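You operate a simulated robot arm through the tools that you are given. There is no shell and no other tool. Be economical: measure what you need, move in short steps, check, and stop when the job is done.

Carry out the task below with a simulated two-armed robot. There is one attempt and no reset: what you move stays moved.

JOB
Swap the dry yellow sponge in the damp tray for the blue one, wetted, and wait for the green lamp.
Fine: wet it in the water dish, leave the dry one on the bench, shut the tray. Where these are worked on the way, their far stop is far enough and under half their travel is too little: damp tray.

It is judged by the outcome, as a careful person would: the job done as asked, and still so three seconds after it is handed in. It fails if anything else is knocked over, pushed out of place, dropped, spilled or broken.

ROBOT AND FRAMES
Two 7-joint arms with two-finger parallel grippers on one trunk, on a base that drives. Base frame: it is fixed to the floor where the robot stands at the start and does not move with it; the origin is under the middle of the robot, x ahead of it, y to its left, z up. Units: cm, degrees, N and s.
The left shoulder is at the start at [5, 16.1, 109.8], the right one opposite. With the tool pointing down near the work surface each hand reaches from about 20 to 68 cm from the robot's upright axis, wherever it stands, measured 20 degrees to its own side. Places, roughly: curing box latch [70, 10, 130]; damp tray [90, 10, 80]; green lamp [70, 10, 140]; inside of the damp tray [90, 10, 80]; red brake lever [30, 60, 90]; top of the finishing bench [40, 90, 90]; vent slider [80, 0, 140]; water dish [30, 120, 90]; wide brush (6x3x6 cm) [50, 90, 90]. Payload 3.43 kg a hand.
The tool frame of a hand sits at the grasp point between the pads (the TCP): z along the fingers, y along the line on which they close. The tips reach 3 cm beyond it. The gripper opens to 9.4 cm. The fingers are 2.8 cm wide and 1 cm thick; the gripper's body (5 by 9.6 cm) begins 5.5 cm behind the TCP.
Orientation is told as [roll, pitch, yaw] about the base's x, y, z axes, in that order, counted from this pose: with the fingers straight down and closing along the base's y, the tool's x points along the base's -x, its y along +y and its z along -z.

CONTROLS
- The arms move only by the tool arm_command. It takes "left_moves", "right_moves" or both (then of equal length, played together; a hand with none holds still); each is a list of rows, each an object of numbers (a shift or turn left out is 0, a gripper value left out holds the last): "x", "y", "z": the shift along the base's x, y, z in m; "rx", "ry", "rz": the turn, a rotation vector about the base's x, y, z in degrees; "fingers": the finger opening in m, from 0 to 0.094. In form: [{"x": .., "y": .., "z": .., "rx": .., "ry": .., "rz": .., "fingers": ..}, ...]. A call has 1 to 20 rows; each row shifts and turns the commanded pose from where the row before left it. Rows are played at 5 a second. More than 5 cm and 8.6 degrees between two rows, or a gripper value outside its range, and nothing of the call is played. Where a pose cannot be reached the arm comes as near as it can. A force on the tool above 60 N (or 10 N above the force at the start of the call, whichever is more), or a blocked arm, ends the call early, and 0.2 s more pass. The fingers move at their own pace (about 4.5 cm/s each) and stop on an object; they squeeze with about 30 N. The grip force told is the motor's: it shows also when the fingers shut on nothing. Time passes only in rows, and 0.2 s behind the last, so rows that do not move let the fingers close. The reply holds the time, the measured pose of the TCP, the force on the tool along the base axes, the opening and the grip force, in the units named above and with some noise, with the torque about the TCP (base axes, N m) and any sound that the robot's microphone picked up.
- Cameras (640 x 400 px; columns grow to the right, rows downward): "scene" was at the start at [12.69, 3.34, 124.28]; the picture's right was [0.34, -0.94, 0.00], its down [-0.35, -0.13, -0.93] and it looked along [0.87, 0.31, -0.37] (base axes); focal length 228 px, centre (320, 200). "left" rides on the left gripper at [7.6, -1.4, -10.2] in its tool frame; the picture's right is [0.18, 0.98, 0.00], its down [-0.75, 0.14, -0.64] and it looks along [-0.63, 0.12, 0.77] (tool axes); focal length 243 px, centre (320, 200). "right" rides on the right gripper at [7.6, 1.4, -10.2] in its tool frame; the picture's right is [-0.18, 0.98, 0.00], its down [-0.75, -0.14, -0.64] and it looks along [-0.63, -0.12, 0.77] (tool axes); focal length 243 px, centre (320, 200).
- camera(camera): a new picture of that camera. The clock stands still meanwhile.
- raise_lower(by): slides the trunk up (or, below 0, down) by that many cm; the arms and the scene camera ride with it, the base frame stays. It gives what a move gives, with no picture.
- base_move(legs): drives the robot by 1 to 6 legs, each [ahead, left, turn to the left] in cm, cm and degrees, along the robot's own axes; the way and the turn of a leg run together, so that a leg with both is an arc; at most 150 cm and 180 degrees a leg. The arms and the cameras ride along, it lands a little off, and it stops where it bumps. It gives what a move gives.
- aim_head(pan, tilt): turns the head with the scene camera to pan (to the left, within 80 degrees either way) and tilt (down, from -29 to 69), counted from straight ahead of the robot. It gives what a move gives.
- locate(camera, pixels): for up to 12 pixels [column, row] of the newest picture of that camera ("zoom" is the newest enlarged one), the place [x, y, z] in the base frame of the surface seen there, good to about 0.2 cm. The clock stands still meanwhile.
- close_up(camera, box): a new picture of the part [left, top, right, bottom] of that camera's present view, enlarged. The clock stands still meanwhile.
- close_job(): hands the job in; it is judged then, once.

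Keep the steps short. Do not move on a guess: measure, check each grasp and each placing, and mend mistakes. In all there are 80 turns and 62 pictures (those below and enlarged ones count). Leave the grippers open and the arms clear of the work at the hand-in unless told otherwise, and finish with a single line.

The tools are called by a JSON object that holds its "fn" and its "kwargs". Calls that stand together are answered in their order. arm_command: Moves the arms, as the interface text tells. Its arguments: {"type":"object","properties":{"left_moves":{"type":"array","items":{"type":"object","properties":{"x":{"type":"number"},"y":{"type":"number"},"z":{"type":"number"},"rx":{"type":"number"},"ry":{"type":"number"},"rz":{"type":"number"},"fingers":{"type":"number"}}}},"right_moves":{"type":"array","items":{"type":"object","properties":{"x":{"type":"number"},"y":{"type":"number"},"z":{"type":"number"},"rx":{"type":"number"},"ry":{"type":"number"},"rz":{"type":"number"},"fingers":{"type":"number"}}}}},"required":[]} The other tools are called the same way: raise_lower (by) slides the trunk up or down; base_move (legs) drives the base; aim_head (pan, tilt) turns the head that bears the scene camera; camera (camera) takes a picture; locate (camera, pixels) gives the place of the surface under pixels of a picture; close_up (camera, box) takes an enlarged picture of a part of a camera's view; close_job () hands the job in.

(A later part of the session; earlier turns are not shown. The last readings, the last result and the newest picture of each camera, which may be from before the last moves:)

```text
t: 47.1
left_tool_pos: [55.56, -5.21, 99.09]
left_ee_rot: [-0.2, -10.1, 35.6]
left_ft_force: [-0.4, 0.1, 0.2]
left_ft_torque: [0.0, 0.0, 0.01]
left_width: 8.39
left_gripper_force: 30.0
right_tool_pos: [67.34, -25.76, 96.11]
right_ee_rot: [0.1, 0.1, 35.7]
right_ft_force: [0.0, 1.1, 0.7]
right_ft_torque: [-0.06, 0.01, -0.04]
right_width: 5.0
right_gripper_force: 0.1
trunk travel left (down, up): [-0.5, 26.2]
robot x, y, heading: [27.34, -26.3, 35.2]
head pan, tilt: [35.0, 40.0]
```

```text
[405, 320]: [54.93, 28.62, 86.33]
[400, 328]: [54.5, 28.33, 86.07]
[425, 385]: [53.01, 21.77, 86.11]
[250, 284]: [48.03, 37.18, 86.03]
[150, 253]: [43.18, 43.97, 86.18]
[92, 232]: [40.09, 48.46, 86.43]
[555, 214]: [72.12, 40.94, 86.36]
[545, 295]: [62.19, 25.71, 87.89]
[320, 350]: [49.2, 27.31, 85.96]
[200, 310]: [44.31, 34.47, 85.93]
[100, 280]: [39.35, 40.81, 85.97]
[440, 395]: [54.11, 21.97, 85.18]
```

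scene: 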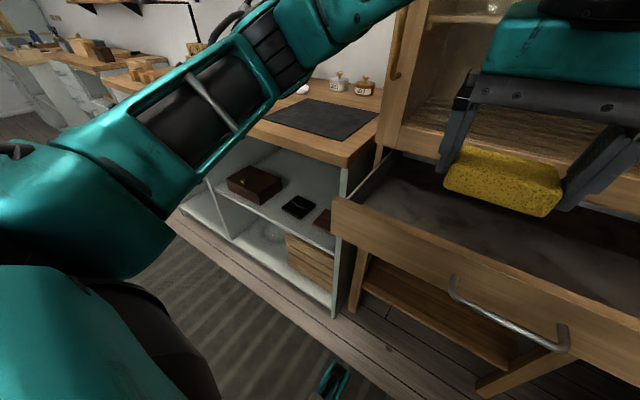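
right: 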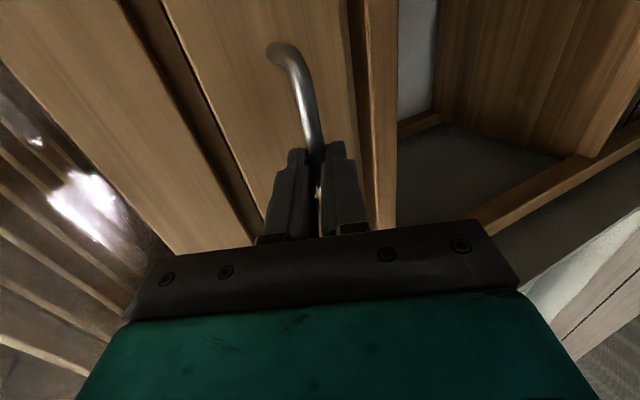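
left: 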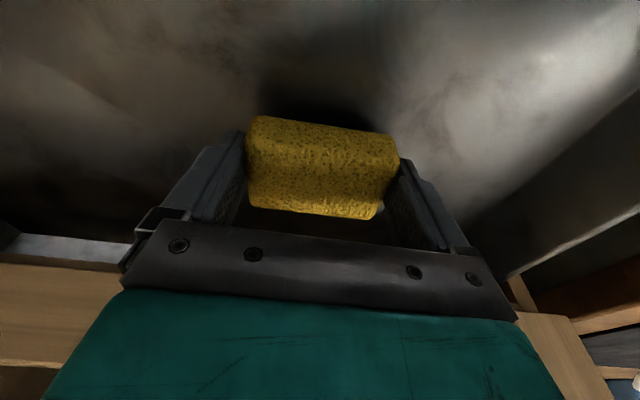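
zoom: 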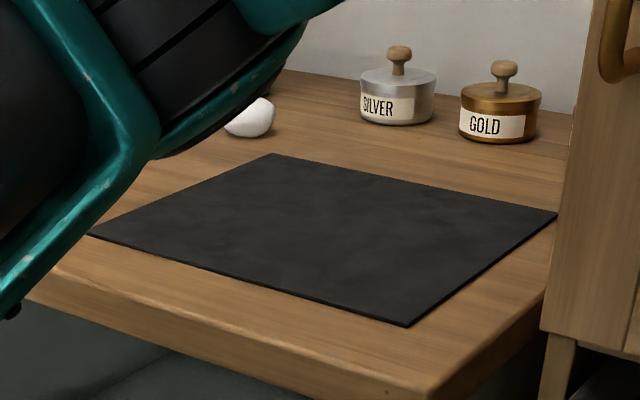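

The strip by the mat is too narrow (5.5 cm). I'll carry the dry sponge along to the open area of bench by the blue one. Raise the trunk 10 cm and drive 93 cm to the left along the bench.

{"fn": "raise_lower", "kwargs": {"by": 12}}

{"fn": "base_move", "kwargs": {"legs": [[-3, 0, 0], [0, 93, 0]]}}

{"fn": "aim_head", "kwargs": {"pan": 15, "tilt": 30}}

{"fn": "camera", "kwargs": {"camera": "scene"}}

```text
t: 48.6
left_tool_pos: [55.47, -5.12, 111.09]
left_ee_rot: [-0.1, -10.1, 35.6]
left_ft_force: [-0.4, -0.1, -1.0]
left_ft_torque: [-0.01, 0.01, -0.01]
left_width: 8.42
left_gripper_force: 29.7
right_tool_pos: [67.39, -25.86, 108.13]
right_ee_rot: [0.1, 0.2, 35.6]
right_ft_force: [-0.8, 0.1, 0.3]
right_ft_torque: [0.05, -0.02, -0.01]
right_width: 4.99
right_gripper_force: 0.0
trunk travel left (down, up): [-12.5, 14.2]
robot x, y, heading: [27.94, -26.18, 35.6]
head pan, tilt: [35.0, 40.0]
```

```text
t: 57.6
left_tool_pos: [-0.96, 68.99, 111.1]
left_ee_rot: [-0.1, -10.0, 35.6]
left_ft_force: [0.4, -0.3, -0.5]
left_ft_torque: [0.0, -0.01, 0.0]
left_width: 8.36
left_gripper_force: 29.8
right_tool_pos: [10.87, 48.44, 108.08]
right_ee_rot: [0.1, 0.2, 35.5]
right_ft_force: [-0.1, -0.5, 0.1]
right_ft_torque: [0.0, -0.01, -0.03]
right_width: 4.97
right_gripper_force: 0.0
trunk travel left (down, up): [-12.5, 14.2]
robot x, y, heading: [-28.94, 47.89, 35.2]
head pan, tilt: [35.0, 40.0]
```

```text
t: 58.4
left_tool_pos: [-1.15, 69.01, 111.11]
left_ee_rot: [0.0, -10.1, 35.6]
left_ft_force: [-0.9, -1.1, -0.3]
left_ft_torque: [0.03, -0.03, 0.01]
left_width: 8.33
left_gripper_force: 30.1
right_tool_pos: [10.85, 48.47, 108.07]
right_ee_rot: [0.1, 0.1, 35.5]
right_ft_force: [-0.2, -0.1, 0.0]
right_ft_torque: [0.02, 0.03, 0.03]
right_width: 4.99
right_gripper_force: 0.0
trunk travel left (down, up): [-12.5, 14.2]
robot x, y, heading: [-28.7, 48.07, 35.6]
head pan, tilt: [15.0, 30.0]
```

```text
33 pictures are left
```

scene: 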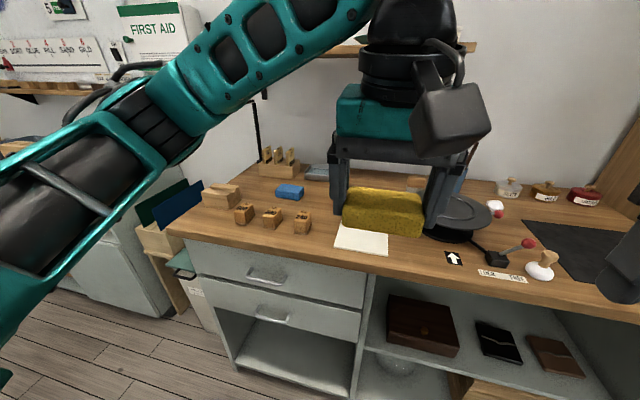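

Blue sponge at (289,190), dish behind at (317,172). I drive forward 13 cm and look at the clearance and the workplace.

{"fn": "base_move", "kwargs": {"legs": [[13, 0, 0]]}}

{"fn": "close_up", "kwargs": {"camera": "scene", "box": [160, 130, 480, 330]}}

{"fn": "aim_head", "kwargs": {"pan": 0, "tilt": 69}}

{"fn": "camera", "kwargs": {"camera": "scene"}}

```text
t: 59.7
left_tool_pos: [9.49, 76.53, 111.03]
left_ee_rot: [-0.1, -10.0, 35.7]
left_ft_force: [0.4, 0.2, -1.0]
left_ft_torque: [0.01, -0.01, -0.04]
left_width: 8.35
left_gripper_force: 29.5
right_tool_pos: [21.32, 55.94, 108.06]
right_ee_rot: [0.1, 0.2, 35.6]
right_ft_force: [-0.1, 0.5, 0.9]
right_ft_torque: [0.0, 0.04, -0.01]
right_width: 5.0
right_gripper_force: 0.1
trunk travel left (down, up): [-12.5, 14.2]
robot x, y, heading: [-18.29, 55.68, 35.7]
head pan, tilt: [15.0, 30.0]
```

```text
2.00 times, centred on (320, 230) of scene
```

zoom: 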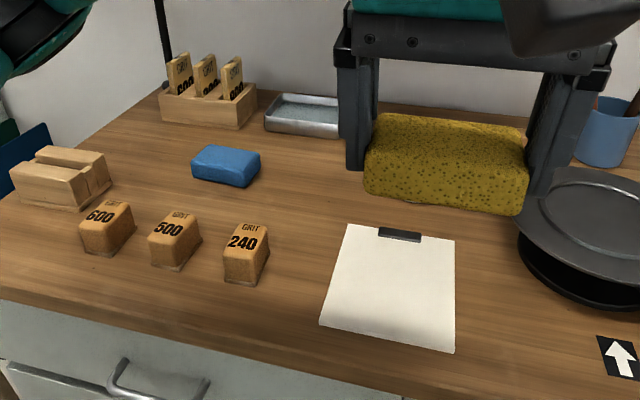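

```text
t: 60.8
left_tool_pos: [9.58, 76.7, 110.93]
left_ee_rot: [0.3, -9.7, 35.8]
left_ft_force: [-0.4, 0.8, -0.9]
left_ft_torque: [0.02, -0.05, 0.01]
left_width: 8.35
left_gripper_force: 30.2
right_tool_pos: [21.25, 55.93, 108.11]
right_ee_rot: [0.1, 0.1, 35.6]
right_ft_force: [-0.5, 1.1, 0.6]
right_ft_torque: [0.03, 0.0, 0.01]
right_width: 5.0
right_gripper_force: 0.1
trunk travel left (down, up): [-12.5, 14.2]
robot x, y, heading: [-18.56, 55.16, 35.7]
head pan, tilt: [0.0, 68.8]
```

```text
31 pictures are left
```

scene: 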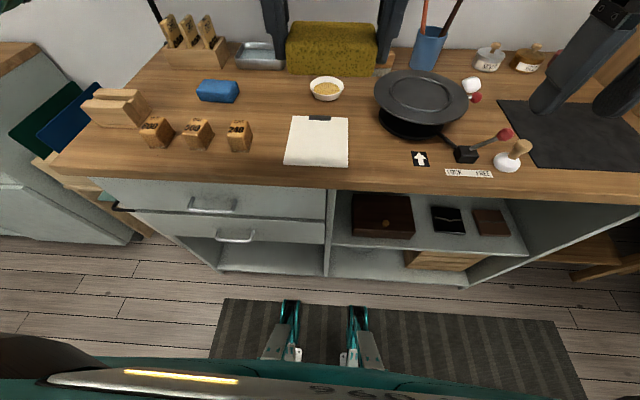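

Clear overview. I measure a free spot around (262,108), the blue sponge corners, dish, and the robot's feet against the bench.

{"fn": "locate", "kwargs": {"camera": "scene", "pixels": [[262, 108], [240, 104], [311, 90], [292, 117], [289, 305], [358, 308], [213, 214], [234, 243], [258, 185], [330, 275], [228, 118], [250, 130]]}}

{"fn": "close_up", "kwargs": {"camera": "scene", "box": [150, 20, 310, 120]}}

{"fn": "locate", "kwargs": {"camera": "zoom", "pixels": [[185, 240], [350, 240], [270, 232], [195, 305], [320, 325], [270, 305], [345, 170], [540, 180], [430, 185], [430, 105], [350, 95], [530, 100]]}}

```text
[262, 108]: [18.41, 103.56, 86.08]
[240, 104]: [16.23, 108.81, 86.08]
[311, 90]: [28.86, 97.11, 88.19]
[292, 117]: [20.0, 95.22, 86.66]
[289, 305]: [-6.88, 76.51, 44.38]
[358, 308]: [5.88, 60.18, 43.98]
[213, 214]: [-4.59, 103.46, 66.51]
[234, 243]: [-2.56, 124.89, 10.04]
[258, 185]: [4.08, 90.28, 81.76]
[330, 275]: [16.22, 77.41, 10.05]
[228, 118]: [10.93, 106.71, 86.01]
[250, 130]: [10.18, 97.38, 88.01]
```

```text
4.00 times, centred on (230, 70) of scene
```

zoom: 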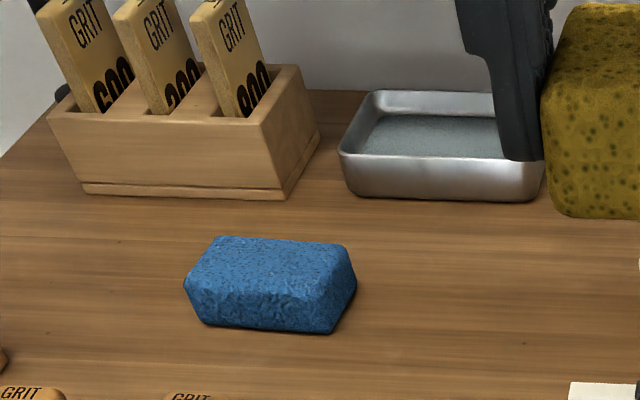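

```text
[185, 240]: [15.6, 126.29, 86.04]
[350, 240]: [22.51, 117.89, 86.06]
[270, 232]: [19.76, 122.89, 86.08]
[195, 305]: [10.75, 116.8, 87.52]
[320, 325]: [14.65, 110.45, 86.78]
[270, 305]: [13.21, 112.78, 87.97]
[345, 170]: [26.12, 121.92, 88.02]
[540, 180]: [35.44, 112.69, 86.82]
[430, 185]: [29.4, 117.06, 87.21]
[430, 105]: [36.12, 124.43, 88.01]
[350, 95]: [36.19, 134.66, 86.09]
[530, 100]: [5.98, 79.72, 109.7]
```

Forward room is ample (feet at n≈39, bench at 57). Free spot for the dry sponge: (20.4,102.2), between blue sponge and bowl. Move over it and lower to 5 cm above.

{"fn": "arm_command", "kwargs": {"left_moves": [{"x": 0.0169, "y": 0.0418}, {"x": 0.0169, "y": 0.0418}, {"x": 0.0169, "y": 0.0418}, {"x": 0.0169, "y": 0.0418}, {"x": 0.0169, "y": 0.0418}, {"x": 0.017, "y": 0.042}, {"z": -0.04}, {"z": -0.04}, {"z": -0.04}, {"z": -0.04}]}}

{"fn": "camera", "kwargs": {"camera": "scene"}}

```text
t: 63.0
left_tool_pos: [19.65, 101.66, 95.0]
left_ee_rot: [-0.1, -10.0, 35.7]
left_ft_force: [0.6, -0.9, -1.0]
left_ft_torque: [0.01, -0.02, 0.02]
left_width: 8.38
left_gripper_force: 30.3
right_tool_pos: [21.39, 55.91, 108.16]
right_ee_rot: [0.0, 0.1, 35.6]
right_ft_force: [-0.3, -0.1, 0.3]
right_ft_torque: [-0.02, -0.02, -0.03]
right_width: 5.0
right_gripper_force: 0.1
trunk travel left (down, up): [-12.5, 14.2]
robot x, y, heading: [-18.01, 55.46, 35.6]
head pan, tilt: [0.0, 68.8]
```

```text
29 pictures are left
```

scene: 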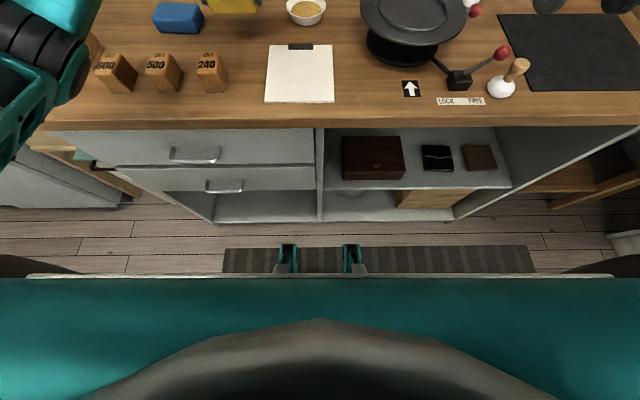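

The left elbow appears near the blocks; check it from a better head angle before lowering.

{"fn": "aim_head", "kwargs": {"pan": 15, "tilt": 45}}

{"fn": "camera", "kwargs": {"camera": "scene"}}

```text
t: 63.8
left_tool_pos: [19.7, 101.68, 95.13]
left_ee_rot: [-0.2, -9.9, 35.6]
left_ft_force: [-0.4, 0.3, -0.5]
left_ft_torque: [-0.01, 0.0, 0.01]
left_width: 8.37
left_gripper_force: 30.3
right_tool_pos: [21.33, 55.79, 108.09]
right_ee_rot: [0.1, 0.1, 35.5]
right_ft_force: [0.9, 0.3, 0.5]
right_ft_torque: [-0.02, -0.03, 0.02]
right_width: 5.0
right_gripper_force: 0.1
trunk travel left (down, up): [-12.5, 14.2]
robot x, y, heading: [-18.44, 55.41, 35.7]
head pan, tilt: [15.0, 45.0]
```

```text
28 pictures are left
```

scene: 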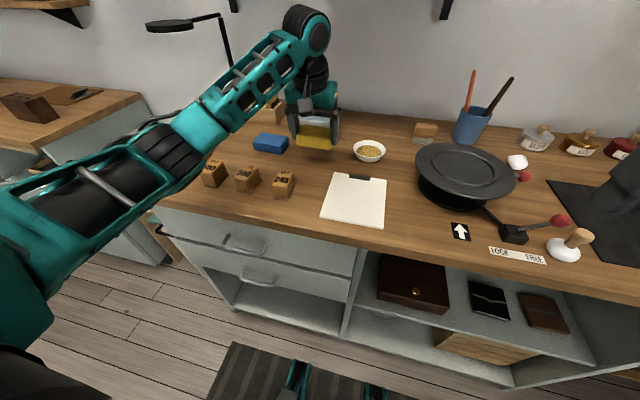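

{"fn": "locate", "kwargs": {"camera": "scene", "pixels": [[165, 185], [195, 160], [190, 178], [316, 135], [120, 225], [215, 183]]}}

```text
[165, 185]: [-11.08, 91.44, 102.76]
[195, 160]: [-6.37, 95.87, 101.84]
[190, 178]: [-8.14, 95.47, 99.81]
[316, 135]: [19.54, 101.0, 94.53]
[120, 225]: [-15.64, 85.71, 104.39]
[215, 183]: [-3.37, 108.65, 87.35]
```

Elbow is at z≈100, well above the blocks. Lower 5.2 cm, open, and check.

{"fn": "arm_command", "kwargs": {"left_moves": [{"z": -0.025}, {"z": -0.02}, {"z": -0.007}, {"fingers": 0.094}, {}, {}]}}

{"fn": "camera", "kwargs": {"camera": "left"}}

```text
t: 65.2
left_tool_pos: [19.63, 101.6, 89.91]
left_ee_rot: [-0.1, -10.0, 35.6]
left_ft_force: [-0.2, 0.2, 0.2]
left_ft_torque: [0.01, 0.02, 0.01]
left_width: 9.38
left_gripper_force: 0.1
right_tool_pos: [21.39, 55.89, 108.04]
right_ee_rot: [0.0, 0.0, 35.6]
right_ft_force: [-0.4, 0.6, -0.4]
right_ft_torque: [-0.04, 0.02, 0.0]
right_width: 4.99
right_gripper_force: 0.1
trunk travel left (down, up): [-12.5, 14.2]
robot x, y, heading: [-18.14, 55.63, 35.6]
head pan, tilt: [15.0, 45.0]
```

```text
27 pictures are left
```

left: 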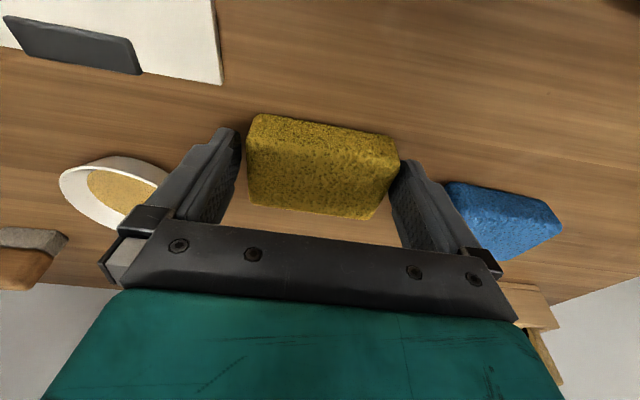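

Dry sponge rests on the bench. Rise 14 cm, pull the hand back 13 cm, then drive forward 13.

{"fn": "arm_command", "kwargs": {"left_moves": [{"z": 0.035}, {"z": 0.035}, {"z": 0.035}, {"z": 0.035}, {"x": -0.0353, "y": -0.0251}, {"x": -0.0353, "y": -0.0251}, {"x": -0.0353, "y": -0.0251}]}}

{"fn": "base_move", "kwargs": {"legs": [[13, 0, 0]]}}

{"fn": "camera", "kwargs": {"camera": "scene"}}

```text
t: 66.8
left_tool_pos: [8.82, 93.98, 103.85]
left_ee_rot: [-0.1, -10.1, 35.8]
left_ft_force: [-0.3, 0.2, 0.2]
left_ft_torque: [0.0, 0.04, 0.02]
left_width: 9.42
left_gripper_force: 0.0
right_tool_pos: [21.39, 55.92, 108.09]
right_ee_rot: [0.1, 0.0, 35.6]
right_ft_force: [-0.3, 0.7, -0.4]
right_ft_torque: [-0.03, 0.03, 0.02]
right_width: 5.01
right_gripper_force: 0.0
trunk travel left (down, up): [-12.5, 14.2]
robot x, y, heading: [-18.06, 55.38, 35.5]
head pan, tilt: [15.0, 45.0]
```

```text
t: 68.1
left_tool_pos: [15.5, 98.77, 103.64]
left_ee_rot: [0.0, -9.9, 35.7]
left_ft_force: [0.6, 0.6, -0.1]
left_ft_torque: [-0.02, 0.02, -0.03]
left_width: 9.43
left_gripper_force: 0.0
right_tool_pos: [28.04, 60.69, 107.86]
right_ee_rot: [0.1, 0.2, 35.6]
right_ft_force: [0.7, 0.5, -0.5]
right_ft_torque: [-0.02, 0.0, -0.02]
right_width: 5.02
right_gripper_force: 0.2
trunk travel left (down, up): [-12.5, 14.2]
robot x, y, heading: [-11.46, 60.3, 35.6]
head pan, tilt: [15.0, 45.0]
stopped in leg 1: the robot was blocked; the commanded pose is now the measured one
```

```text
26 pictures are left
```

scene: 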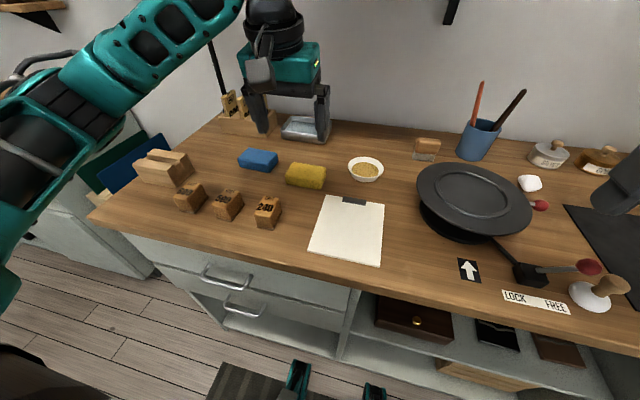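

Base stops 30 cm off the bench edge. The dish is a bit beyond straight-down reach, so I'll lean the hand forward. Measure dish and blue sponge closely.

{"fn": "close_up", "kwargs": {"camera": "scene", "box": [220, 90, 380, 190]}}

{"fn": "locate", "kwargs": {"camera": "zoom", "pixels": [[75, 260], [230, 265], [150, 280], [150, 245], [85, 290], [215, 310], [105, 240], [330, 150], [290, 175], [400, 195], [345, 190], [310, 125]]}}

```text
4.00 times, centred on (300, 140) of scene
```

zoom: 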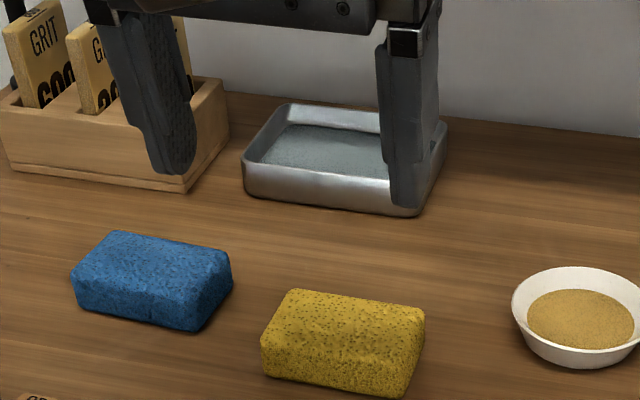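

```text
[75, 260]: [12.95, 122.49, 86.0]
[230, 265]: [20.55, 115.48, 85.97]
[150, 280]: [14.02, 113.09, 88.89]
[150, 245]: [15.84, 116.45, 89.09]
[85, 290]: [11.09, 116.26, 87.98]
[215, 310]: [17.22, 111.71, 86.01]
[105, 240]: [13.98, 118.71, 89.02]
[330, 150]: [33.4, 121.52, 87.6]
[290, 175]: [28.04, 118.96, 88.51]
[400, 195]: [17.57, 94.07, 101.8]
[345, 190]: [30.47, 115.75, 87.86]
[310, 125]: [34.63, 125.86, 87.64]
```

Blue sponge centre (14.7,114.7), 7.6×5 cm, top 89; water at z 87.6, dish inside r −83..−72, n 93–101.5. Move the left hand over the blue sponge with a 25° forward lean.

{"fn": "arm_command", "kwargs": {"left_moves": [{"x": -0.0045, "y": 0.038, "rx": 4.36, "ry": -6.1, "fingers": 0.094}, {"x": -0.0045, "y": 0.038, "rx": 4.36, "ry": -6.1}, {"x": -0.0045, "y": 0.038}, {"x": -0.0045, "y": 0.038}, {"z": -0.04}, {"z": -0.04}]}}

{"fn": "camera", "kwargs": {"camera": "left"}}

```text
t: 69.5
left_tool_pos: [13.75, 114.04, 95.65]
left_ee_rot: [-0.1, -25.0, 35.7]
left_ft_force: [0.4, 0.3, 0.2]
left_ft_torque: [0.03, -0.02, 0.01]
left_width: 9.39
left_gripper_force: 0.1
right_tool_pos: [28.03, 60.59, 108.11]
right_ee_rot: [0.1, 0.2, 35.6]
right_ft_force: [1.3, -0.1, -0.2]
right_ft_torque: [-0.01, -0.02, -0.02]
right_width: 4.99
right_gripper_force: 0.0
trunk travel left (down, up): [-12.5, 14.2]
robot x, y, heading: [-11.77, 59.91, 35.5]
head pan, tilt: [15.0, 45.0]
```

```text
24 pictures are left
```

left: 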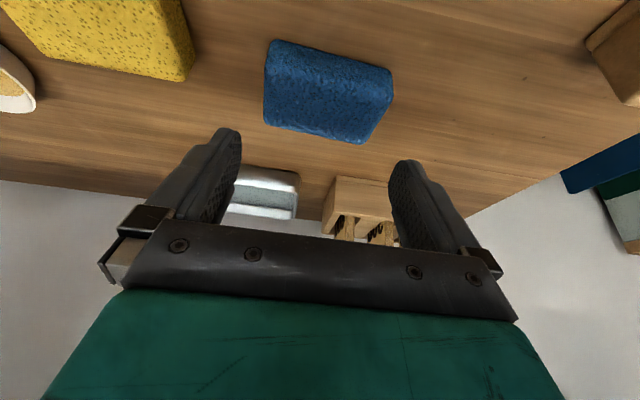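

Aligned. Descend to z 90.2, close, and lift 3 cm.

{"fn": "arm_command", "kwargs": {"left_moves": [{"z": -0.025}, {"z": -0.02}, {"z": -0.0095}, {"fingers": 0.055}, {}, {}, {}, {"z": 0.03}]}}

{"fn": "camera", "kwargs": {"camera": "left"}}

```text
t: 71.3
left_tool_pos: [13.59, 113.98, 93.32]
left_ee_rot: [-0.1, -24.9, 35.7]
left_ft_force: [0.5, -0.1, 0.1]
left_ft_torque: [0.0, -0.04, -0.01]
left_width: 8.49
left_gripper_force: 29.8
right_tool_pos: [27.94, 60.6, 107.97]
right_ee_rot: [0.1, 0.2, 35.6]
right_ft_force: [0.1, -1.1, 0.0]
right_ft_torque: [-0.02, -0.02, -0.01]
right_width: 4.99
right_gripper_force: 0.1
trunk travel left (down, up): [-12.5, 14.2]
robot x, y, heading: [-11.54, 60.33, 35.5]
head pan, tilt: [15.0, 45.0]
```

```text
23 pictures are left
```

left: 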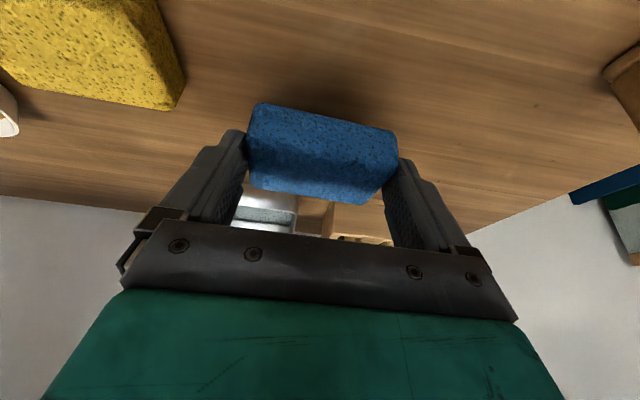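

Held firmly. Lift 4 cm more, move over the dish and check.

{"fn": "arm_command", "kwargs": {"left_moves": [{"z": 0.04}, {"x": 0.0376, "y": 0.009}, {"x": 0.0376, "y": 0.009}, {"x": 0.0376, "y": 0.009}, {"x": 0.0376, "y": 0.009}, {"x": 0.0376, "y": 0.009}]}}

{"fn": "close_up", "kwargs": {"camera": "scene", "box": [220, 60, 380, 160]}}

{"fn": "camera", "kwargs": {"camera": "left"}}

```text
t: 72.7
left_tool_pos: [32.66, 118.3, 97.17]
left_ee_rot: [0.0, -24.8, 35.5]
left_ft_force: [-0.9, -0.5, -1.2]
left_ft_torque: [0.0, 0.0, 0.0]
left_width: 8.48
left_gripper_force: 30.3
right_tool_pos: [27.95, 60.72, 107.97]
right_ee_rot: [0.1, 0.2, 35.6]
right_ft_force: [0.3, 0.0, -0.3]
right_ft_torque: [0.01, 0.05, -0.01]
right_width: 5.02
right_gripper_force: 0.0
trunk travel left (down, up): [-12.5, 14.2]
robot x, y, heading: [-11.63, 60.3, 35.9]
head pan, tilt: [15.0, 45.0]
```

```text
4.00 times, centred on (300, 110) of scene
```

zoom: 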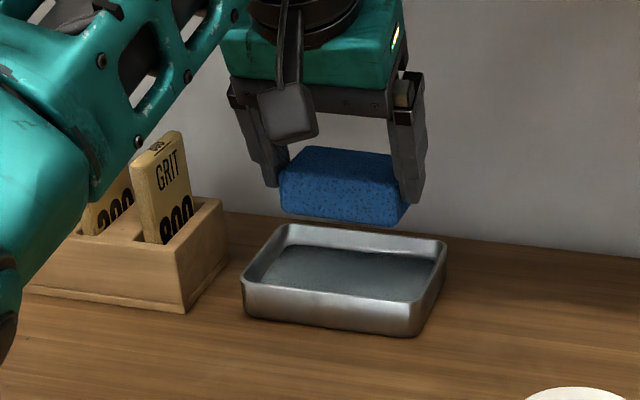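

```text
21 pictures are left
```

left: 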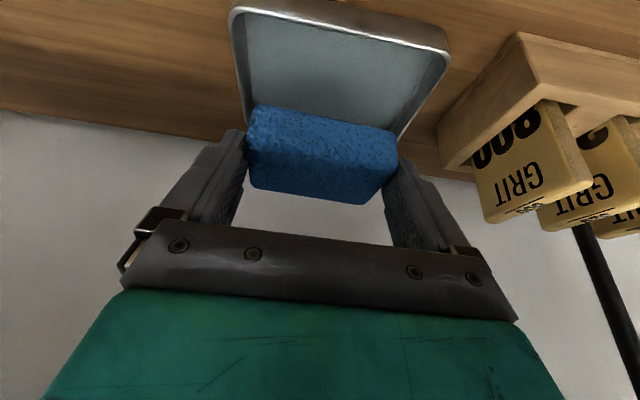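

Reach is fine. Measure the dish's rim now that it is unobstructed.

{"fn": "locate", "kwargs": {"camera": "zoom", "pixels": [[246, 282], [417, 303], [442, 242], [290, 228], [275, 285], [405, 298], [432, 262], [300, 250], [330, 288], [350, 270]]}}

{"fn": "locate", "kwargs": {"camera": "left", "pixels": [[235, 10], [447, 52], [330, 28], [240, 80], [430, 95], [330, 70], [250, 45], [418, 75], [270, 190], [320, 150], [390, 140]]}}

```text
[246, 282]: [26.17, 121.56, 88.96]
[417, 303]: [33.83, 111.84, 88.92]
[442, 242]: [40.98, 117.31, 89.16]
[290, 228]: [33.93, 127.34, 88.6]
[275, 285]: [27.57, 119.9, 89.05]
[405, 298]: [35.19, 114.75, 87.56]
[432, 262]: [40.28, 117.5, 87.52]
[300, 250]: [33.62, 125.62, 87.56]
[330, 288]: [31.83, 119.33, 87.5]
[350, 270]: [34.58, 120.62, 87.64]
```

```text
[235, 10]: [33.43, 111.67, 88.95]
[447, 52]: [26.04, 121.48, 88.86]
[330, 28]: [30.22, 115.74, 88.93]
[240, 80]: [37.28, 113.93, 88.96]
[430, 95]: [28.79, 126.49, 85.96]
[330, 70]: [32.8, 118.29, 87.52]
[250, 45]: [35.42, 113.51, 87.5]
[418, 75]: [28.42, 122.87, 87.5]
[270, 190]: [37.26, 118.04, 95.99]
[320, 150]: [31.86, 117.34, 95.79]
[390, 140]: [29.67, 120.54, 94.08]
```

Dish centre (n 96.8, r −77.7), rim z 89. Centre the sponge (3 mm) and lower it until its bottom is ~0.7 cm into the water; hold for a second.

{"fn": "arm_command", "kwargs": {"left_moves": [{"x": -0.0023, "y": 0.0033, "z": -0.02}, {"z": -0.02}, {"z": -0.01}, {"z": -0.01}, {}, {}, {}, {}, {}]}}

{"fn": "close_up", "kwargs": {"camera": "scene", "box": [220, 60, 380, 160]}}

```text
t: 74.7
left_tool_pos: [32.24, 118.64, 91.63]
left_ee_rot: [-0.1, -25.2, 35.5]
left_ft_force: [1.8, 3.8, 18.8]
left_ft_torque: [0.27, 0.02, -0.12]
left_width: 8.44
left_gripper_force: 30.2
right_tool_pos: [27.84, 60.52, 108.02]
right_ee_rot: [0.1, 0.1, 35.6]
right_ft_force: [-0.2, 0.5, 1.1]
right_ft_torque: [0.02, 0.01, 0.04]
right_width: 5.01
right_gripper_force: 0.1
trunk travel left (down, up): [-12.5, 14.2]
robot x, y, heading: [-11.39, 59.99, 35.6]
head pan, tilt: [15.0, 45.0]
```

```text
4.00 times, centred on (300, 110) of scene
```

zoom: 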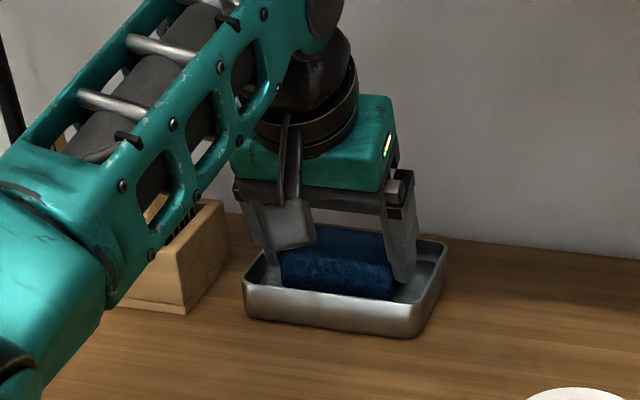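

The sponge sits on the dish's bottom (19 N) and has gone dark: soaking. Ease up 4 mm, soak a second, then lift and let it drip over the dish.

{"fn": "arm_command", "kwargs": {"left_moves": [{"z": 0.004}, {}, {}, {}, {}, {"z": 0.02}, {"z": 0.02}, {"z": 0.01}, {}, {}, {}, {}, {}, {}, {}, {}, {}, {}]}}

{"fn": "camera", "kwargs": {"camera": "scene"}}

```text
t: 78.5
left_tool_pos: [32.11, 118.73, 96.76]
left_ee_rot: [-0.2, -25.0, 35.7]
left_ft_force: [-1.1, -0.9, -0.8]
left_ft_torque: [-0.01, -0.04, -0.03]
left_width: 8.38
left_gripper_force: 30.4
right_tool_pos: [27.97, 60.7, 108.04]
right_ee_rot: [0.1, 0.3, 35.6]
right_ft_force: [0.6, -0.8, 0.3]
right_ft_torque: [0.01, 0.0, -0.01]
right_width: 4.99
right_gripper_force: 0.1
trunk travel left (down, up): [-12.5, 14.2]
robot x, y, heading: [-11.75, 60.27, 35.2]
head pan, tilt: [15.0, 45.0]
```

```text
19 pictures are left
```

scene: 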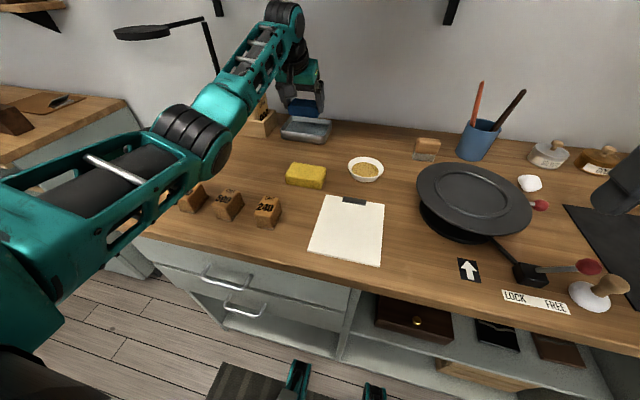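

All in place. Raise the trunk 12 cm to lift everything straight up, then draw the left hand back in front of the robot.

{"fn": "raise_lower", "kwargs": {"by": 12}}

{"fn": "arm_command", "kwargs": {"left_moves": [{"x": -0.0229, "y": -0.0368}, {"x": -0.0229, "y": -0.0368}, {"x": -0.0229, "y": -0.0368}, {"x": -0.0229, "y": -0.0368}, {"x": -0.0229, "y": -0.0368}, {"x": -0.0229, "y": -0.0368}, {"x": -0.0229, "y": -0.0368}, {"x": -0.0229, "y": -0.0368}]}}

{"fn": "camera", "kwargs": {"camera": "scene"}}

```text
t: 80.0
left_tool_pos: [31.58, 118.38, 105.01]
left_ee_rot: [0.1, -21.4, 35.8]
left_ft_force: [-0.5, -0.6, 0.4]
left_ft_torque: [0.0, -0.01, 0.01]
left_width: 8.37
left_gripper_force: 29.6
right_tool_pos: [27.88, 60.88, 119.98]
right_ee_rot: [0.0, 0.3, 35.6]
right_ft_force: [0.2, -0.5, -0.3]
right_ft_torque: [0.0, 0.01, 0.01]
right_width: 4.98
right_gripper_force: 0.1
trunk travel left (down, up): [-24.5, 2.2]
robot x, y, heading: [-11.77, 59.96, 35.3]
head pan, tilt: [15.0, 45.0]
```

```text
t: 81.8
left_tool_pos: [13.97, 89.19, 108.75]
left_ee_rot: [0.0, -24.8, 35.5]
left_ft_force: [-0.2, -0.9, -0.8]
left_ft_torque: [0.0, -0.04, -0.01]
left_width: 8.35
left_gripper_force: 29.9
right_tool_pos: [28.02, 60.6, 120.03]
right_ee_rot: [0.2, 0.1, 35.6]
right_ft_force: [-0.7, -0.7, 0.2]
right_ft_torque: [0.01, 0.0, -0.01]
right_width: 5.03
right_gripper_force: 0.1
trunk travel left (down, up): [-24.5, 2.2]
robot x, y, heading: [-11.88, 59.88, 35.5]
head pan, tilt: [15.0, 45.0]
```

```text
18 pictures are left
```

scene: 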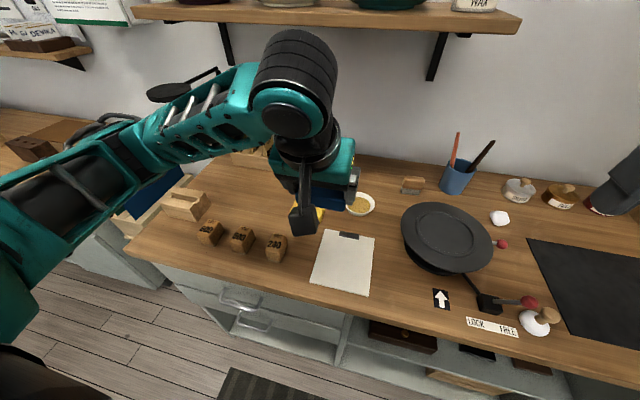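

Now back 20 cm, then right 93 cm to return in front of the tray.

{"fn": "base_move", "kwargs": {"legs": [[-20, 0, 0], [0, -93, 0]]}}

{"fn": "aim_head", "kwargs": {"pan": 0, "tilt": 42}}

{"fn": "camera", "kwargs": {"camera": "scene"}}

```text
t: 91.5
left_tool_pos: [51.5, 2.09, 108.94]
left_ee_rot: [0.0, -25.0, 35.5]
left_ft_force: [-0.2, -0.3, 0.0]
left_ft_torque: [-0.01, 0.03, 0.03]
left_width: 8.37
left_gripper_force: 30.3
right_tool_pos: [65.26, -26.56, 119.93]
right_ee_rot: [0.2, 0.2, 35.3]
right_ft_force: [0.1, 0.8, -0.1]
right_ft_torque: [0.02, -0.04, 0.0]
right_width: 4.95
right_gripper_force: 0.0
trunk travel left (down, up): [-24.5, 2.2]
robot x, y, heading: [25.47, -27.12, 35.1]
head pan, tilt: [15.0, 45.0]
```

```text
t: 92.2
left_tool_pos: [51.36, 2.18, 108.85]
left_ee_rot: [-0.1, -24.9, 35.5]
left_ft_force: [0.4, 0.1, 0.4]
left_ft_torque: [-0.03, 0.03, -0.02]
left_width: 8.38
left_gripper_force: 30.2
right_tool_pos: [65.15, -26.57, 119.85]
right_ee_rot: [0.1, 0.2, 35.4]
right_ft_force: [0.6, -0.5, -0.2]
right_ft_torque: [-0.02, -0.02, 0.0]
right_width: 5.02
right_gripper_force: 0.1
trunk travel left (down, up): [-24.5, 2.2]
robot x, y, heading: [25.42, -27.47, 35.1]
head pan, tilt: [0.0, 42.0]
```

```text
17 pictures are left
```

scene: 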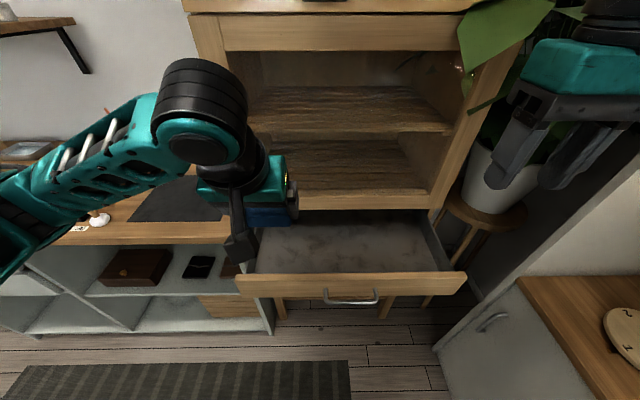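

I move the sponge over the tray's middle (TCP n≈57.5, r≈36.5), then lower the trunk 15 cm.

{"fn": "arm_command", "kwargs": {"left_moves": [{"x": 0.0415, "y": 0.0039}, {"x": 0.0415, "y": 0.0039}, {"x": 0.0415, "y": 0.0039}, {"x": 0.0415, "y": 0.0039}]}}

{"fn": "raise_lower", "kwargs": {"by": -15}}

{"fn": "camera", "kwargs": {"camera": "scene"}}

```text
t: 93.2
left_tool_pos: [68.17, 3.64, 108.8]
left_ee_rot: [0.0, -24.9, 35.4]
left_ft_force: [0.7, -0.3, 0.0]
left_ft_torque: [-0.03, -0.02, 0.03]
left_width: 8.38
left_gripper_force: 29.8
right_tool_pos: [65.33, -26.65, 120.04]
right_ee_rot: [0.0, 0.1, 35.4]
right_ft_force: [-0.2, -0.1, 0.1]
right_ft_torque: [-0.01, 0.0, -0.02]
right_width: 5.01
right_gripper_force: 0.0
trunk travel left (down, up): [-24.5, 2.2]
robot x, y, heading: [25.67, -27.19, 35.5]
head pan, tilt: [0.0, 42.0]
```

```text
t: 95.0
left_tool_pos: [68.09, 3.79, 93.84]
left_ee_rot: [-0.1, -24.9, 35.6]
left_ft_force: [1.7, -1.2, -1.1]
left_ft_torque: [-0.04, 0.0, 0.02]
left_width: 8.32
left_gripper_force: 30.0
right_tool_pos: [65.26, -26.52, 104.99]
right_ee_rot: [0.1, 0.2, 35.4]
right_ft_force: [0.1, -0.1, 0.0]
right_ft_torque: [0.0, 0.03, 0.0]
right_width: 4.96
right_gripper_force: 0.0
trunk travel left (down, up): [-9.5, 17.2]
robot x, y, heading: [25.58, -27.47, 35.7]
head pan, tilt: [0.0, 42.0]
```

```text
16 pictures are left
```

scene: 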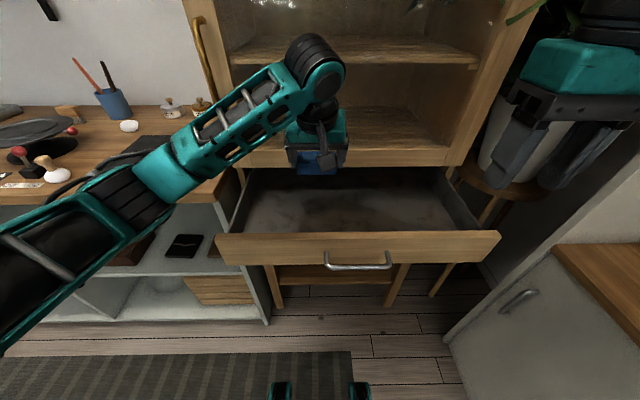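

Check the elbow's height over the bench before going lower.

{"fn": "locate", "kwargs": {"camera": "scene", "pixels": [[165, 205], [195, 190], [140, 225], [215, 165], [100, 260]]}}

```text
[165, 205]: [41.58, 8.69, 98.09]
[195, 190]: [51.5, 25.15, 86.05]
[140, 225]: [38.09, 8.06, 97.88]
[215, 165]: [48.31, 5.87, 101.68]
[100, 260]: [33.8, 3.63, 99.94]
```

The elbow is in front of the bench, free. Lower the sponge 12 cm to the tray floor.

{"fn": "arm_command", "kwargs": {"left_moves": [{"z": -0.03}, {"z": -0.03}, {"z": -0.03}, {"z": -0.02}, {"z": -0.011}, {}]}}

{"fn": "camera", "kwargs": {"camera": "left"}}

```text
t: 96.4
left_tool_pos: [68.14, 3.75, 81.83]
left_ee_rot: [-0.2, -24.9, 35.5]
left_ft_force: [-1.0, -0.7, -0.8]
left_ft_torque: [-0.03, 0.0, -0.03]
left_width: 8.35
left_gripper_force: 30.3
right_tool_pos: [65.32, -26.58, 104.97]
right_ee_rot: [0.1, 0.2, 35.4]
right_ft_force: [0.1, 0.1, -0.4]
right_ft_torque: [0.02, -0.01, -0.01]
right_width: 5.02
right_gripper_force: 0.0
trunk travel left (down, up): [-9.5, 17.2]
robot x, y, heading: [25.55, -27.03, 35.2]
head pan, tilt: [0.0, 42.0]
```

```text
15 pictures are left
```

left: 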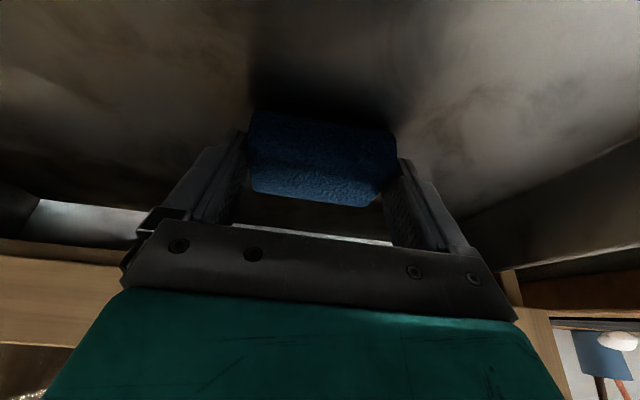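

No contact force yet; lower in 2 mm steps until contact, then open.

{"fn": "arm_command", "kwargs": {"left_moves": [{"z": -0.002}, {"z": -0.002}, {}]}}

```text
t: 97.2
left_tool_pos: [68.05, 3.73, 81.43]
left_ee_rot: [-0.2, -25.0, 35.5]
left_ft_force: [0.1, -1.0, -0.7]
left_ft_torque: [0.01, -0.01, -0.02]
left_width: 8.36
left_gripper_force: 30.0
right_tool_pos: [65.24, -26.52, 105.05]
right_ee_rot: [0.1, 0.2, 35.3]
right_ft_force: [0.5, 1.4, 1.1]
right_ft_torque: [0.04, -0.01, 0.02]
right_width: 5.01
right_gripper_force: 0.1
trunk travel left (down, up): [-9.5, 17.2]
robot x, y, heading: [25.64, -27.61, 35.1]
head pan, tilt: [0.0, 42.0]
```

{"fn": "arm_command", "kwargs": {"left_moves": [{"z": -0.002}, {"z": -0.002}, {}, {"fingers": 0.094}, {}, {}]}}

{"fn": "camera", "kwargs": {"camera": "left"}}

```text
t: 98.6
left_tool_pos: [68.01, 3.75, 80.85]
left_ee_rot: [0.0, -24.9, 35.5]
left_ft_force: [-0.4, -0.1, 0.7]
left_ft_torque: [0.0, 0.03, 0.01]
left_width: 9.42
left_gripper_force: 0.1
right_tool_pos: [65.19, -26.56, 105.01]
right_ee_rot: [0.1, 0.2, 35.4]
right_ft_force: [0.6, -0.1, 1.0]
right_ft_torque: [0.02, 0.01, 0.0]
right_width: 5.04
right_gripper_force: 0.1
trunk travel left (down, up): [-9.5, 17.2]
robot x, y, heading: [25.82, -27.04, 35.1]
head pan, tilt: [0.0, 42.0]
```

```text
14 pictures are left
```

left: 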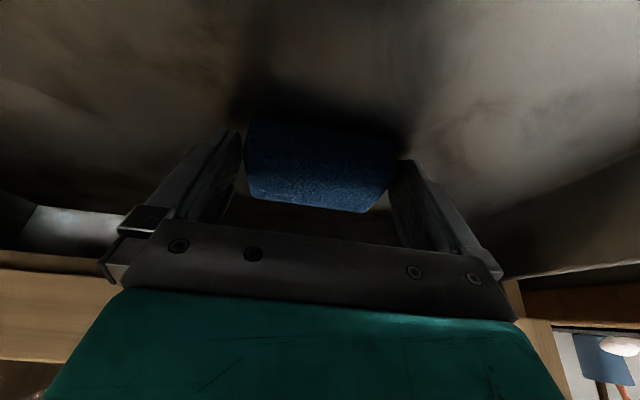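

Sponge released on the tray floor. Lift, close the fingers, draw back in front of the handle and back the base 9 cm.

{"fn": "arm_command", "kwargs": {"left_moves": [{"z": 0.04}, {"z": 0.04}, {"z": 0.04}, {"z": 0.04}, {"x": -0.017, "y": -0.0363, "fingers": 0.0}, {"x": -0.017, "y": -0.0363}, {"x": -0.017, "y": -0.0363}, {"x": -0.017, "y": -0.0363}]}}

{"fn": "base_move", "kwargs": {"legs": [[-9, 0, 0]]}}

{"fn": "camera", "kwargs": {"camera": "scene"}}

```text
t: 100.4
left_tool_pos: [61.1, -10.85, 97.03]
left_ee_rot: [-0.1, -24.9, 35.6]
left_ft_force: [0.0, 0.3, -0.4]
left_ft_torque: [0.0, 0.02, 0.01]
left_width: 0.53
left_gripper_force: 0.1
right_tool_pos: [65.31, -26.58, 105.05]
right_ee_rot: [0.1, 0.1, 35.4]
right_ft_force: [0.6, 0.7, -0.7]
right_ft_torque: [0.01, 0.01, 0.02]
right_width: 5.0
right_gripper_force: 0.1
trunk travel left (down, up): [-9.5, 17.2]
robot x, y, heading: [25.55, -27.63, 35.1]
head pan, tilt: [0.0, 42.0]
```

```text
t: 101.5
left_tool_pos: [53.83, -16.04, 97.05]
left_ee_rot: [-0.1, -25.0, 35.5]
left_ft_force: [-0.4, -0.5, 0.1]
left_ft_torque: [0.01, 0.03, 0.0]
left_width: 0.02
left_gripper_force: 29.8
right_tool_pos: [57.91, -31.87, 105.03]
right_ee_rot: [0.0, 0.2, 35.4]
right_ft_force: [0.3, 0.2, -0.2]
right_ft_torque: [0.0, 0.0, -0.01]
right_width: 5.02
right_gripper_force: 0.2
trunk travel left (down, up): [-9.5, 17.2]
robot x, y, heading: [18.69, -32.57, 35.5]
head pan, tilt: [0.0, 42.0]
```

```text
13 pictures are left
```

scene: 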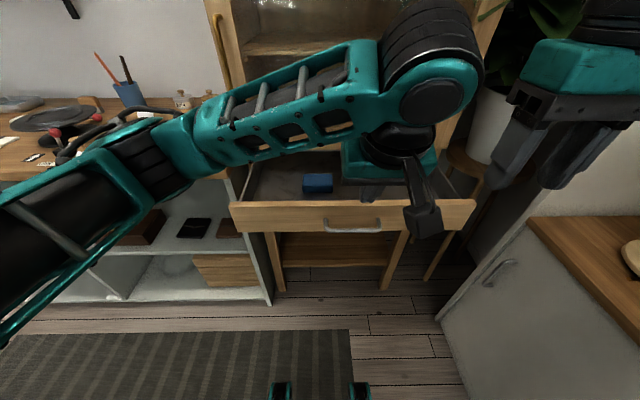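

Blue sponge lies in the tray. Measure the handle now.

{"fn": "locate", "kwargs": {"camera": "scene", "pixels": [[340, 230], [352, 230], [370, 229], [318, 180], [328, 228]]}}

```text
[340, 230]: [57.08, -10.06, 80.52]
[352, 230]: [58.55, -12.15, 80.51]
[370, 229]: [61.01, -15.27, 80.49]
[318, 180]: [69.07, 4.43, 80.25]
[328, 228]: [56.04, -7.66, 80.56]
```

Bar at n 40.6; my fingertips are in front of it. Lower to z≈81.4 and push the first 6 cm.

{"fn": "arm_command", "kwargs": {"left_moves": [{"z": -0.04}, {"z": -0.04}, {"z": -0.04}, {"z": -0.036}, {"x": 0.0163, "y": 0.0116}, {"x": 0.0163, "y": 0.0116}, {"x": 0.0163, "y": 0.0116}, {"x": 0.0163, "y": 0.0116}]}}

{"fn": "camera", "kwargs": {"camera": "left"}}

```text
t: 103.3
left_tool_pos: [60.45, -11.35, 81.34]
left_ee_rot: [0.0, -24.9, 35.4]
left_ft_force: [-0.6, 0.4, 0.2]
left_ft_torque: [0.03, -0.04, -0.01]
left_width: 0.01
left_gripper_force: 30.2
right_tool_pos: [57.88, -31.82, 104.93]
right_ee_rot: [0.1, 0.2, 35.4]
right_ft_force: [-0.4, -0.9, -0.2]
right_ft_torque: [-0.01, -0.01, -0.05]
right_width: 5.0
right_gripper_force: 0.1
trunk travel left (down, up): [-9.5, 17.2]
robot x, y, heading: [18.61, -32.55, 35.2]
head pan, tilt: [0.0, 42.0]
```

```text
12 pictures are left
```

left: 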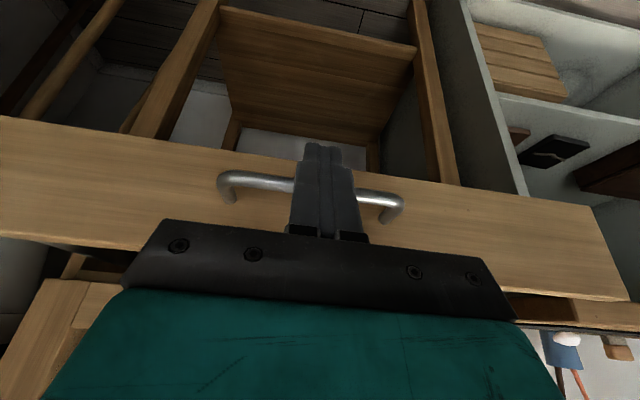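

The fingers are centred on the bar and pushing. Push on to closed (17 cm).

{"fn": "arm_command", "kwargs": {"left_moves": [{"x": 0.0163, "y": 0.0116}, {"x": 0.0163, "y": 0.0116}, {"x": 0.0163, "y": 0.0116}, {"x": 0.0163, "y": 0.0116}, {"x": 0.0163, "y": 0.0116}, {"x": 0.0163, "y": 0.0116}, {"x": 0.0163, "y": 0.0116}, {"x": 0.0122, "y": 0.0087}, {"x": 0.0081, "y": 0.0058}]}}

{"fn": "camera", "kwargs": {"camera": "scene"}}

```text
t: 105.3
left_tool_pos: [73.85, -1.9, 81.3]
left_ee_rot: [-0.1, -25.0, 35.4]
left_ft_force: [-0.4, -0.4, -0.5]
left_ft_torque: [-0.01, 0.0, -0.05]
left_width: 0.01
left_gripper_force: 29.5
right_tool_pos: [57.84, -31.71, 105.02]
right_ee_rot: [0.1, 0.2, 35.4]
right_ft_force: [0.3, -0.9, 0.1]
right_ft_torque: [-0.03, 0.0, -0.01]
right_width: 5.01
right_gripper_force: 0.1
trunk travel left (down, up): [-9.5, 17.2]
robot x, y, heading: [18.33, -32.31, 35.1]
head pan, tilt: [0.0, 42.0]
```

```text
11 pictures are left
```

scene: 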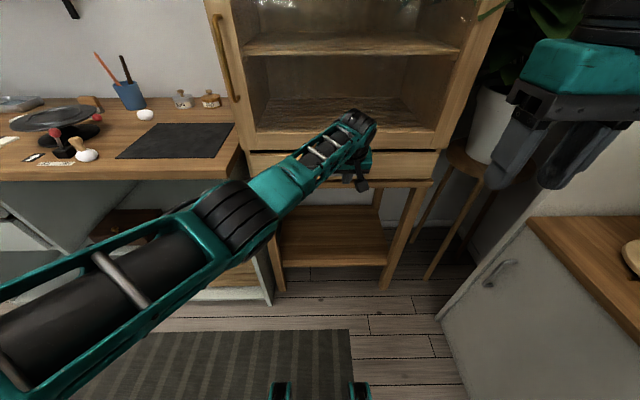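

Nearly shut (1 cm left). Finish with small pushes.

{"fn": "arm_command", "kwargs": {"left_moves": [{"x": 0.0041, "y": 0.0029}, {"x": 0.0041, "y": 0.0029}, {"x": 0.0033, "y": 0.0023}]}}

{"fn": "close_up", "kwargs": {"camera": "scene", "box": [230, 120, 454, 260]}}

```text
t: 106.1
left_tool_pos: [74.6, -1.7, 81.13]
left_ee_rot: [-0.3, -24.1, 35.6]
left_ft_force: [-27.5, -21.8, -8.7]
left_ft_torque: [-0.26, 0.62, 0.09]
left_width: 0.0
left_gripper_force: 29.5
right_tool_pos: [57.85, -31.84, 105.14]
right_ee_rot: [0.1, 0.1, 35.5]
right_ft_force: [-1.6, 0.5, 0.5]
right_ft_torque: [-0.03, 0.01, 0.0]
right_width: 5.0
right_gripper_force: 0.1
trunk travel left (down, up): [-9.5, 17.2]
robot x, y, heading: [18.08, -32.36, 35.2]
head pan, tilt: [0.0, 42.0]
```

```text
2.86 times, centred on (342, 190) of scene
```

zoom: 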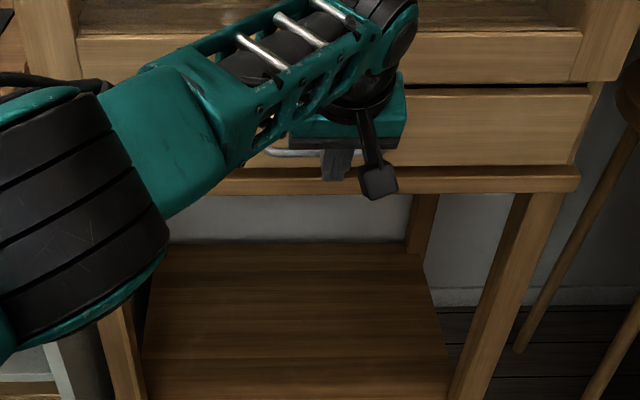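

Firm stop (36 N): the tray is shut. Draw the hand back, lift, open the fingers, and look at the whole box.

{"fn": "arm_command", "kwargs": {"left_moves": [{"x": -0.0285, "y": -0.0203}, {"x": -0.0285, "y": -0.0203}, {"x": -0.0285, "y": -0.0203}, {"x": -0.0285, "y": -0.0203}, {"x": -0.0285, "y": -0.0203, "z": 0.01}, {"z": 0.04, "x": -0.02, "y": 0.028, "fingers": 0.094}, {"z": 0.04, "x": -0.02, "y": 0.028}, {"z": 0.03, "x": -0.02, "y": 0.028}, {"z": 0.03, "x": -0.02, "y": 0.028}, {}]}}

{"fn": "aim_head", "kwargs": {"pan": 0, "tilt": 10}}

{"fn": "camera", "kwargs": {"camera": "scene"}}

```text
refused: row 6 steps farther than a row can; nothing moved
```

```text
t: 107.1
left_tool_pos: [74.75, -1.68, 81.08]
left_ee_rot: [-0.3, -24.2, 35.4]
left_ft_force: [-30.1, -28.1, -9.8]
left_ft_torque: [-0.36, 0.67, -0.02]
left_width: 0.01
left_gripper_force: 29.6
right_tool_pos: [57.77, -31.94, 104.95]
right_ee_rot: [0.1, 0.1, 35.4]
right_ft_force: [0.3, 0.0, 0.0]
right_ft_torque: [-0.03, -0.01, -0.01]
right_width: 5.0
right_gripper_force: 0.0
trunk travel left (down, up): [-9.5, 17.2]
robot x, y, heading: [18.76, -32.32, 35.2]
head pan, tilt: [0.0, 10.0]
```

```text
9 pictures are left
```

scene: 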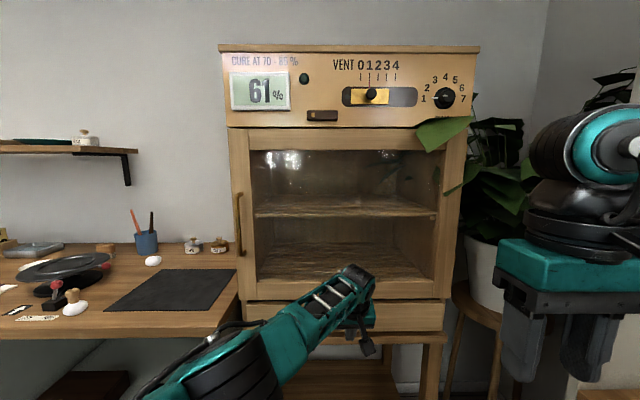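

Humidity already climbs (61 %). That row was too long; I withdraw the hand with shorter steps.

{"fn": "arm_command", "kwargs": {"left_moves": [{"x": -0.0285, "y": -0.0203}, {"x": -0.0285, "y": -0.0203}, {"x": -0.0285, "y": -0.0203}, {"x": -0.0285, "y": -0.0203}, {"x": -0.0285, "y": -0.0203, "z": 0.01}, {"z": 0.03, "x": -0.015, "y": 0.02, "fingers": 0.094}, {"z": 0.03, "x": -0.015, "y": 0.02}, {"z": 0.03, "x": -0.015, "y": 0.02}, {"z": 0.03, "x": -0.015, "y": 0.02}, {}, {}, {}, {}, {}, {}, {}, {}, {}, {}, {}]}}

{"fn": "camera", "kwargs": {"camera": "scene"}}

```text
t: 111.3
left_tool_pos: [54.75, -3.08, 94.37]
left_ee_rot: [-0.1, -25.0, 35.5]
left_ft_force: [0.5, 0.3, -0.7]
left_ft_torque: [-0.01, -0.01, 0.0]
left_width: 9.4
left_gripper_force: 0.1
right_tool_pos: [57.99, -31.85, 104.98]
right_ee_rot: [0.1, 0.2, 35.3]
right_ft_force: [0.0, -0.8, -0.2]
right_ft_torque: [0.02, -0.02, 0.0]
right_width: 5.0
right_gripper_force: 0.1
trunk travel left (down, up): [-9.5, 17.2]
robot x, y, heading: [18.34, -32.4, 35.6]
head pan, tilt: [0.0, 10.0]
```

```text
8 pictures are left
```

scene: 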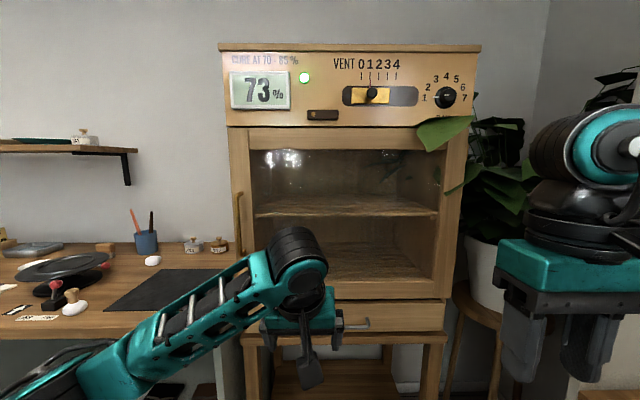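

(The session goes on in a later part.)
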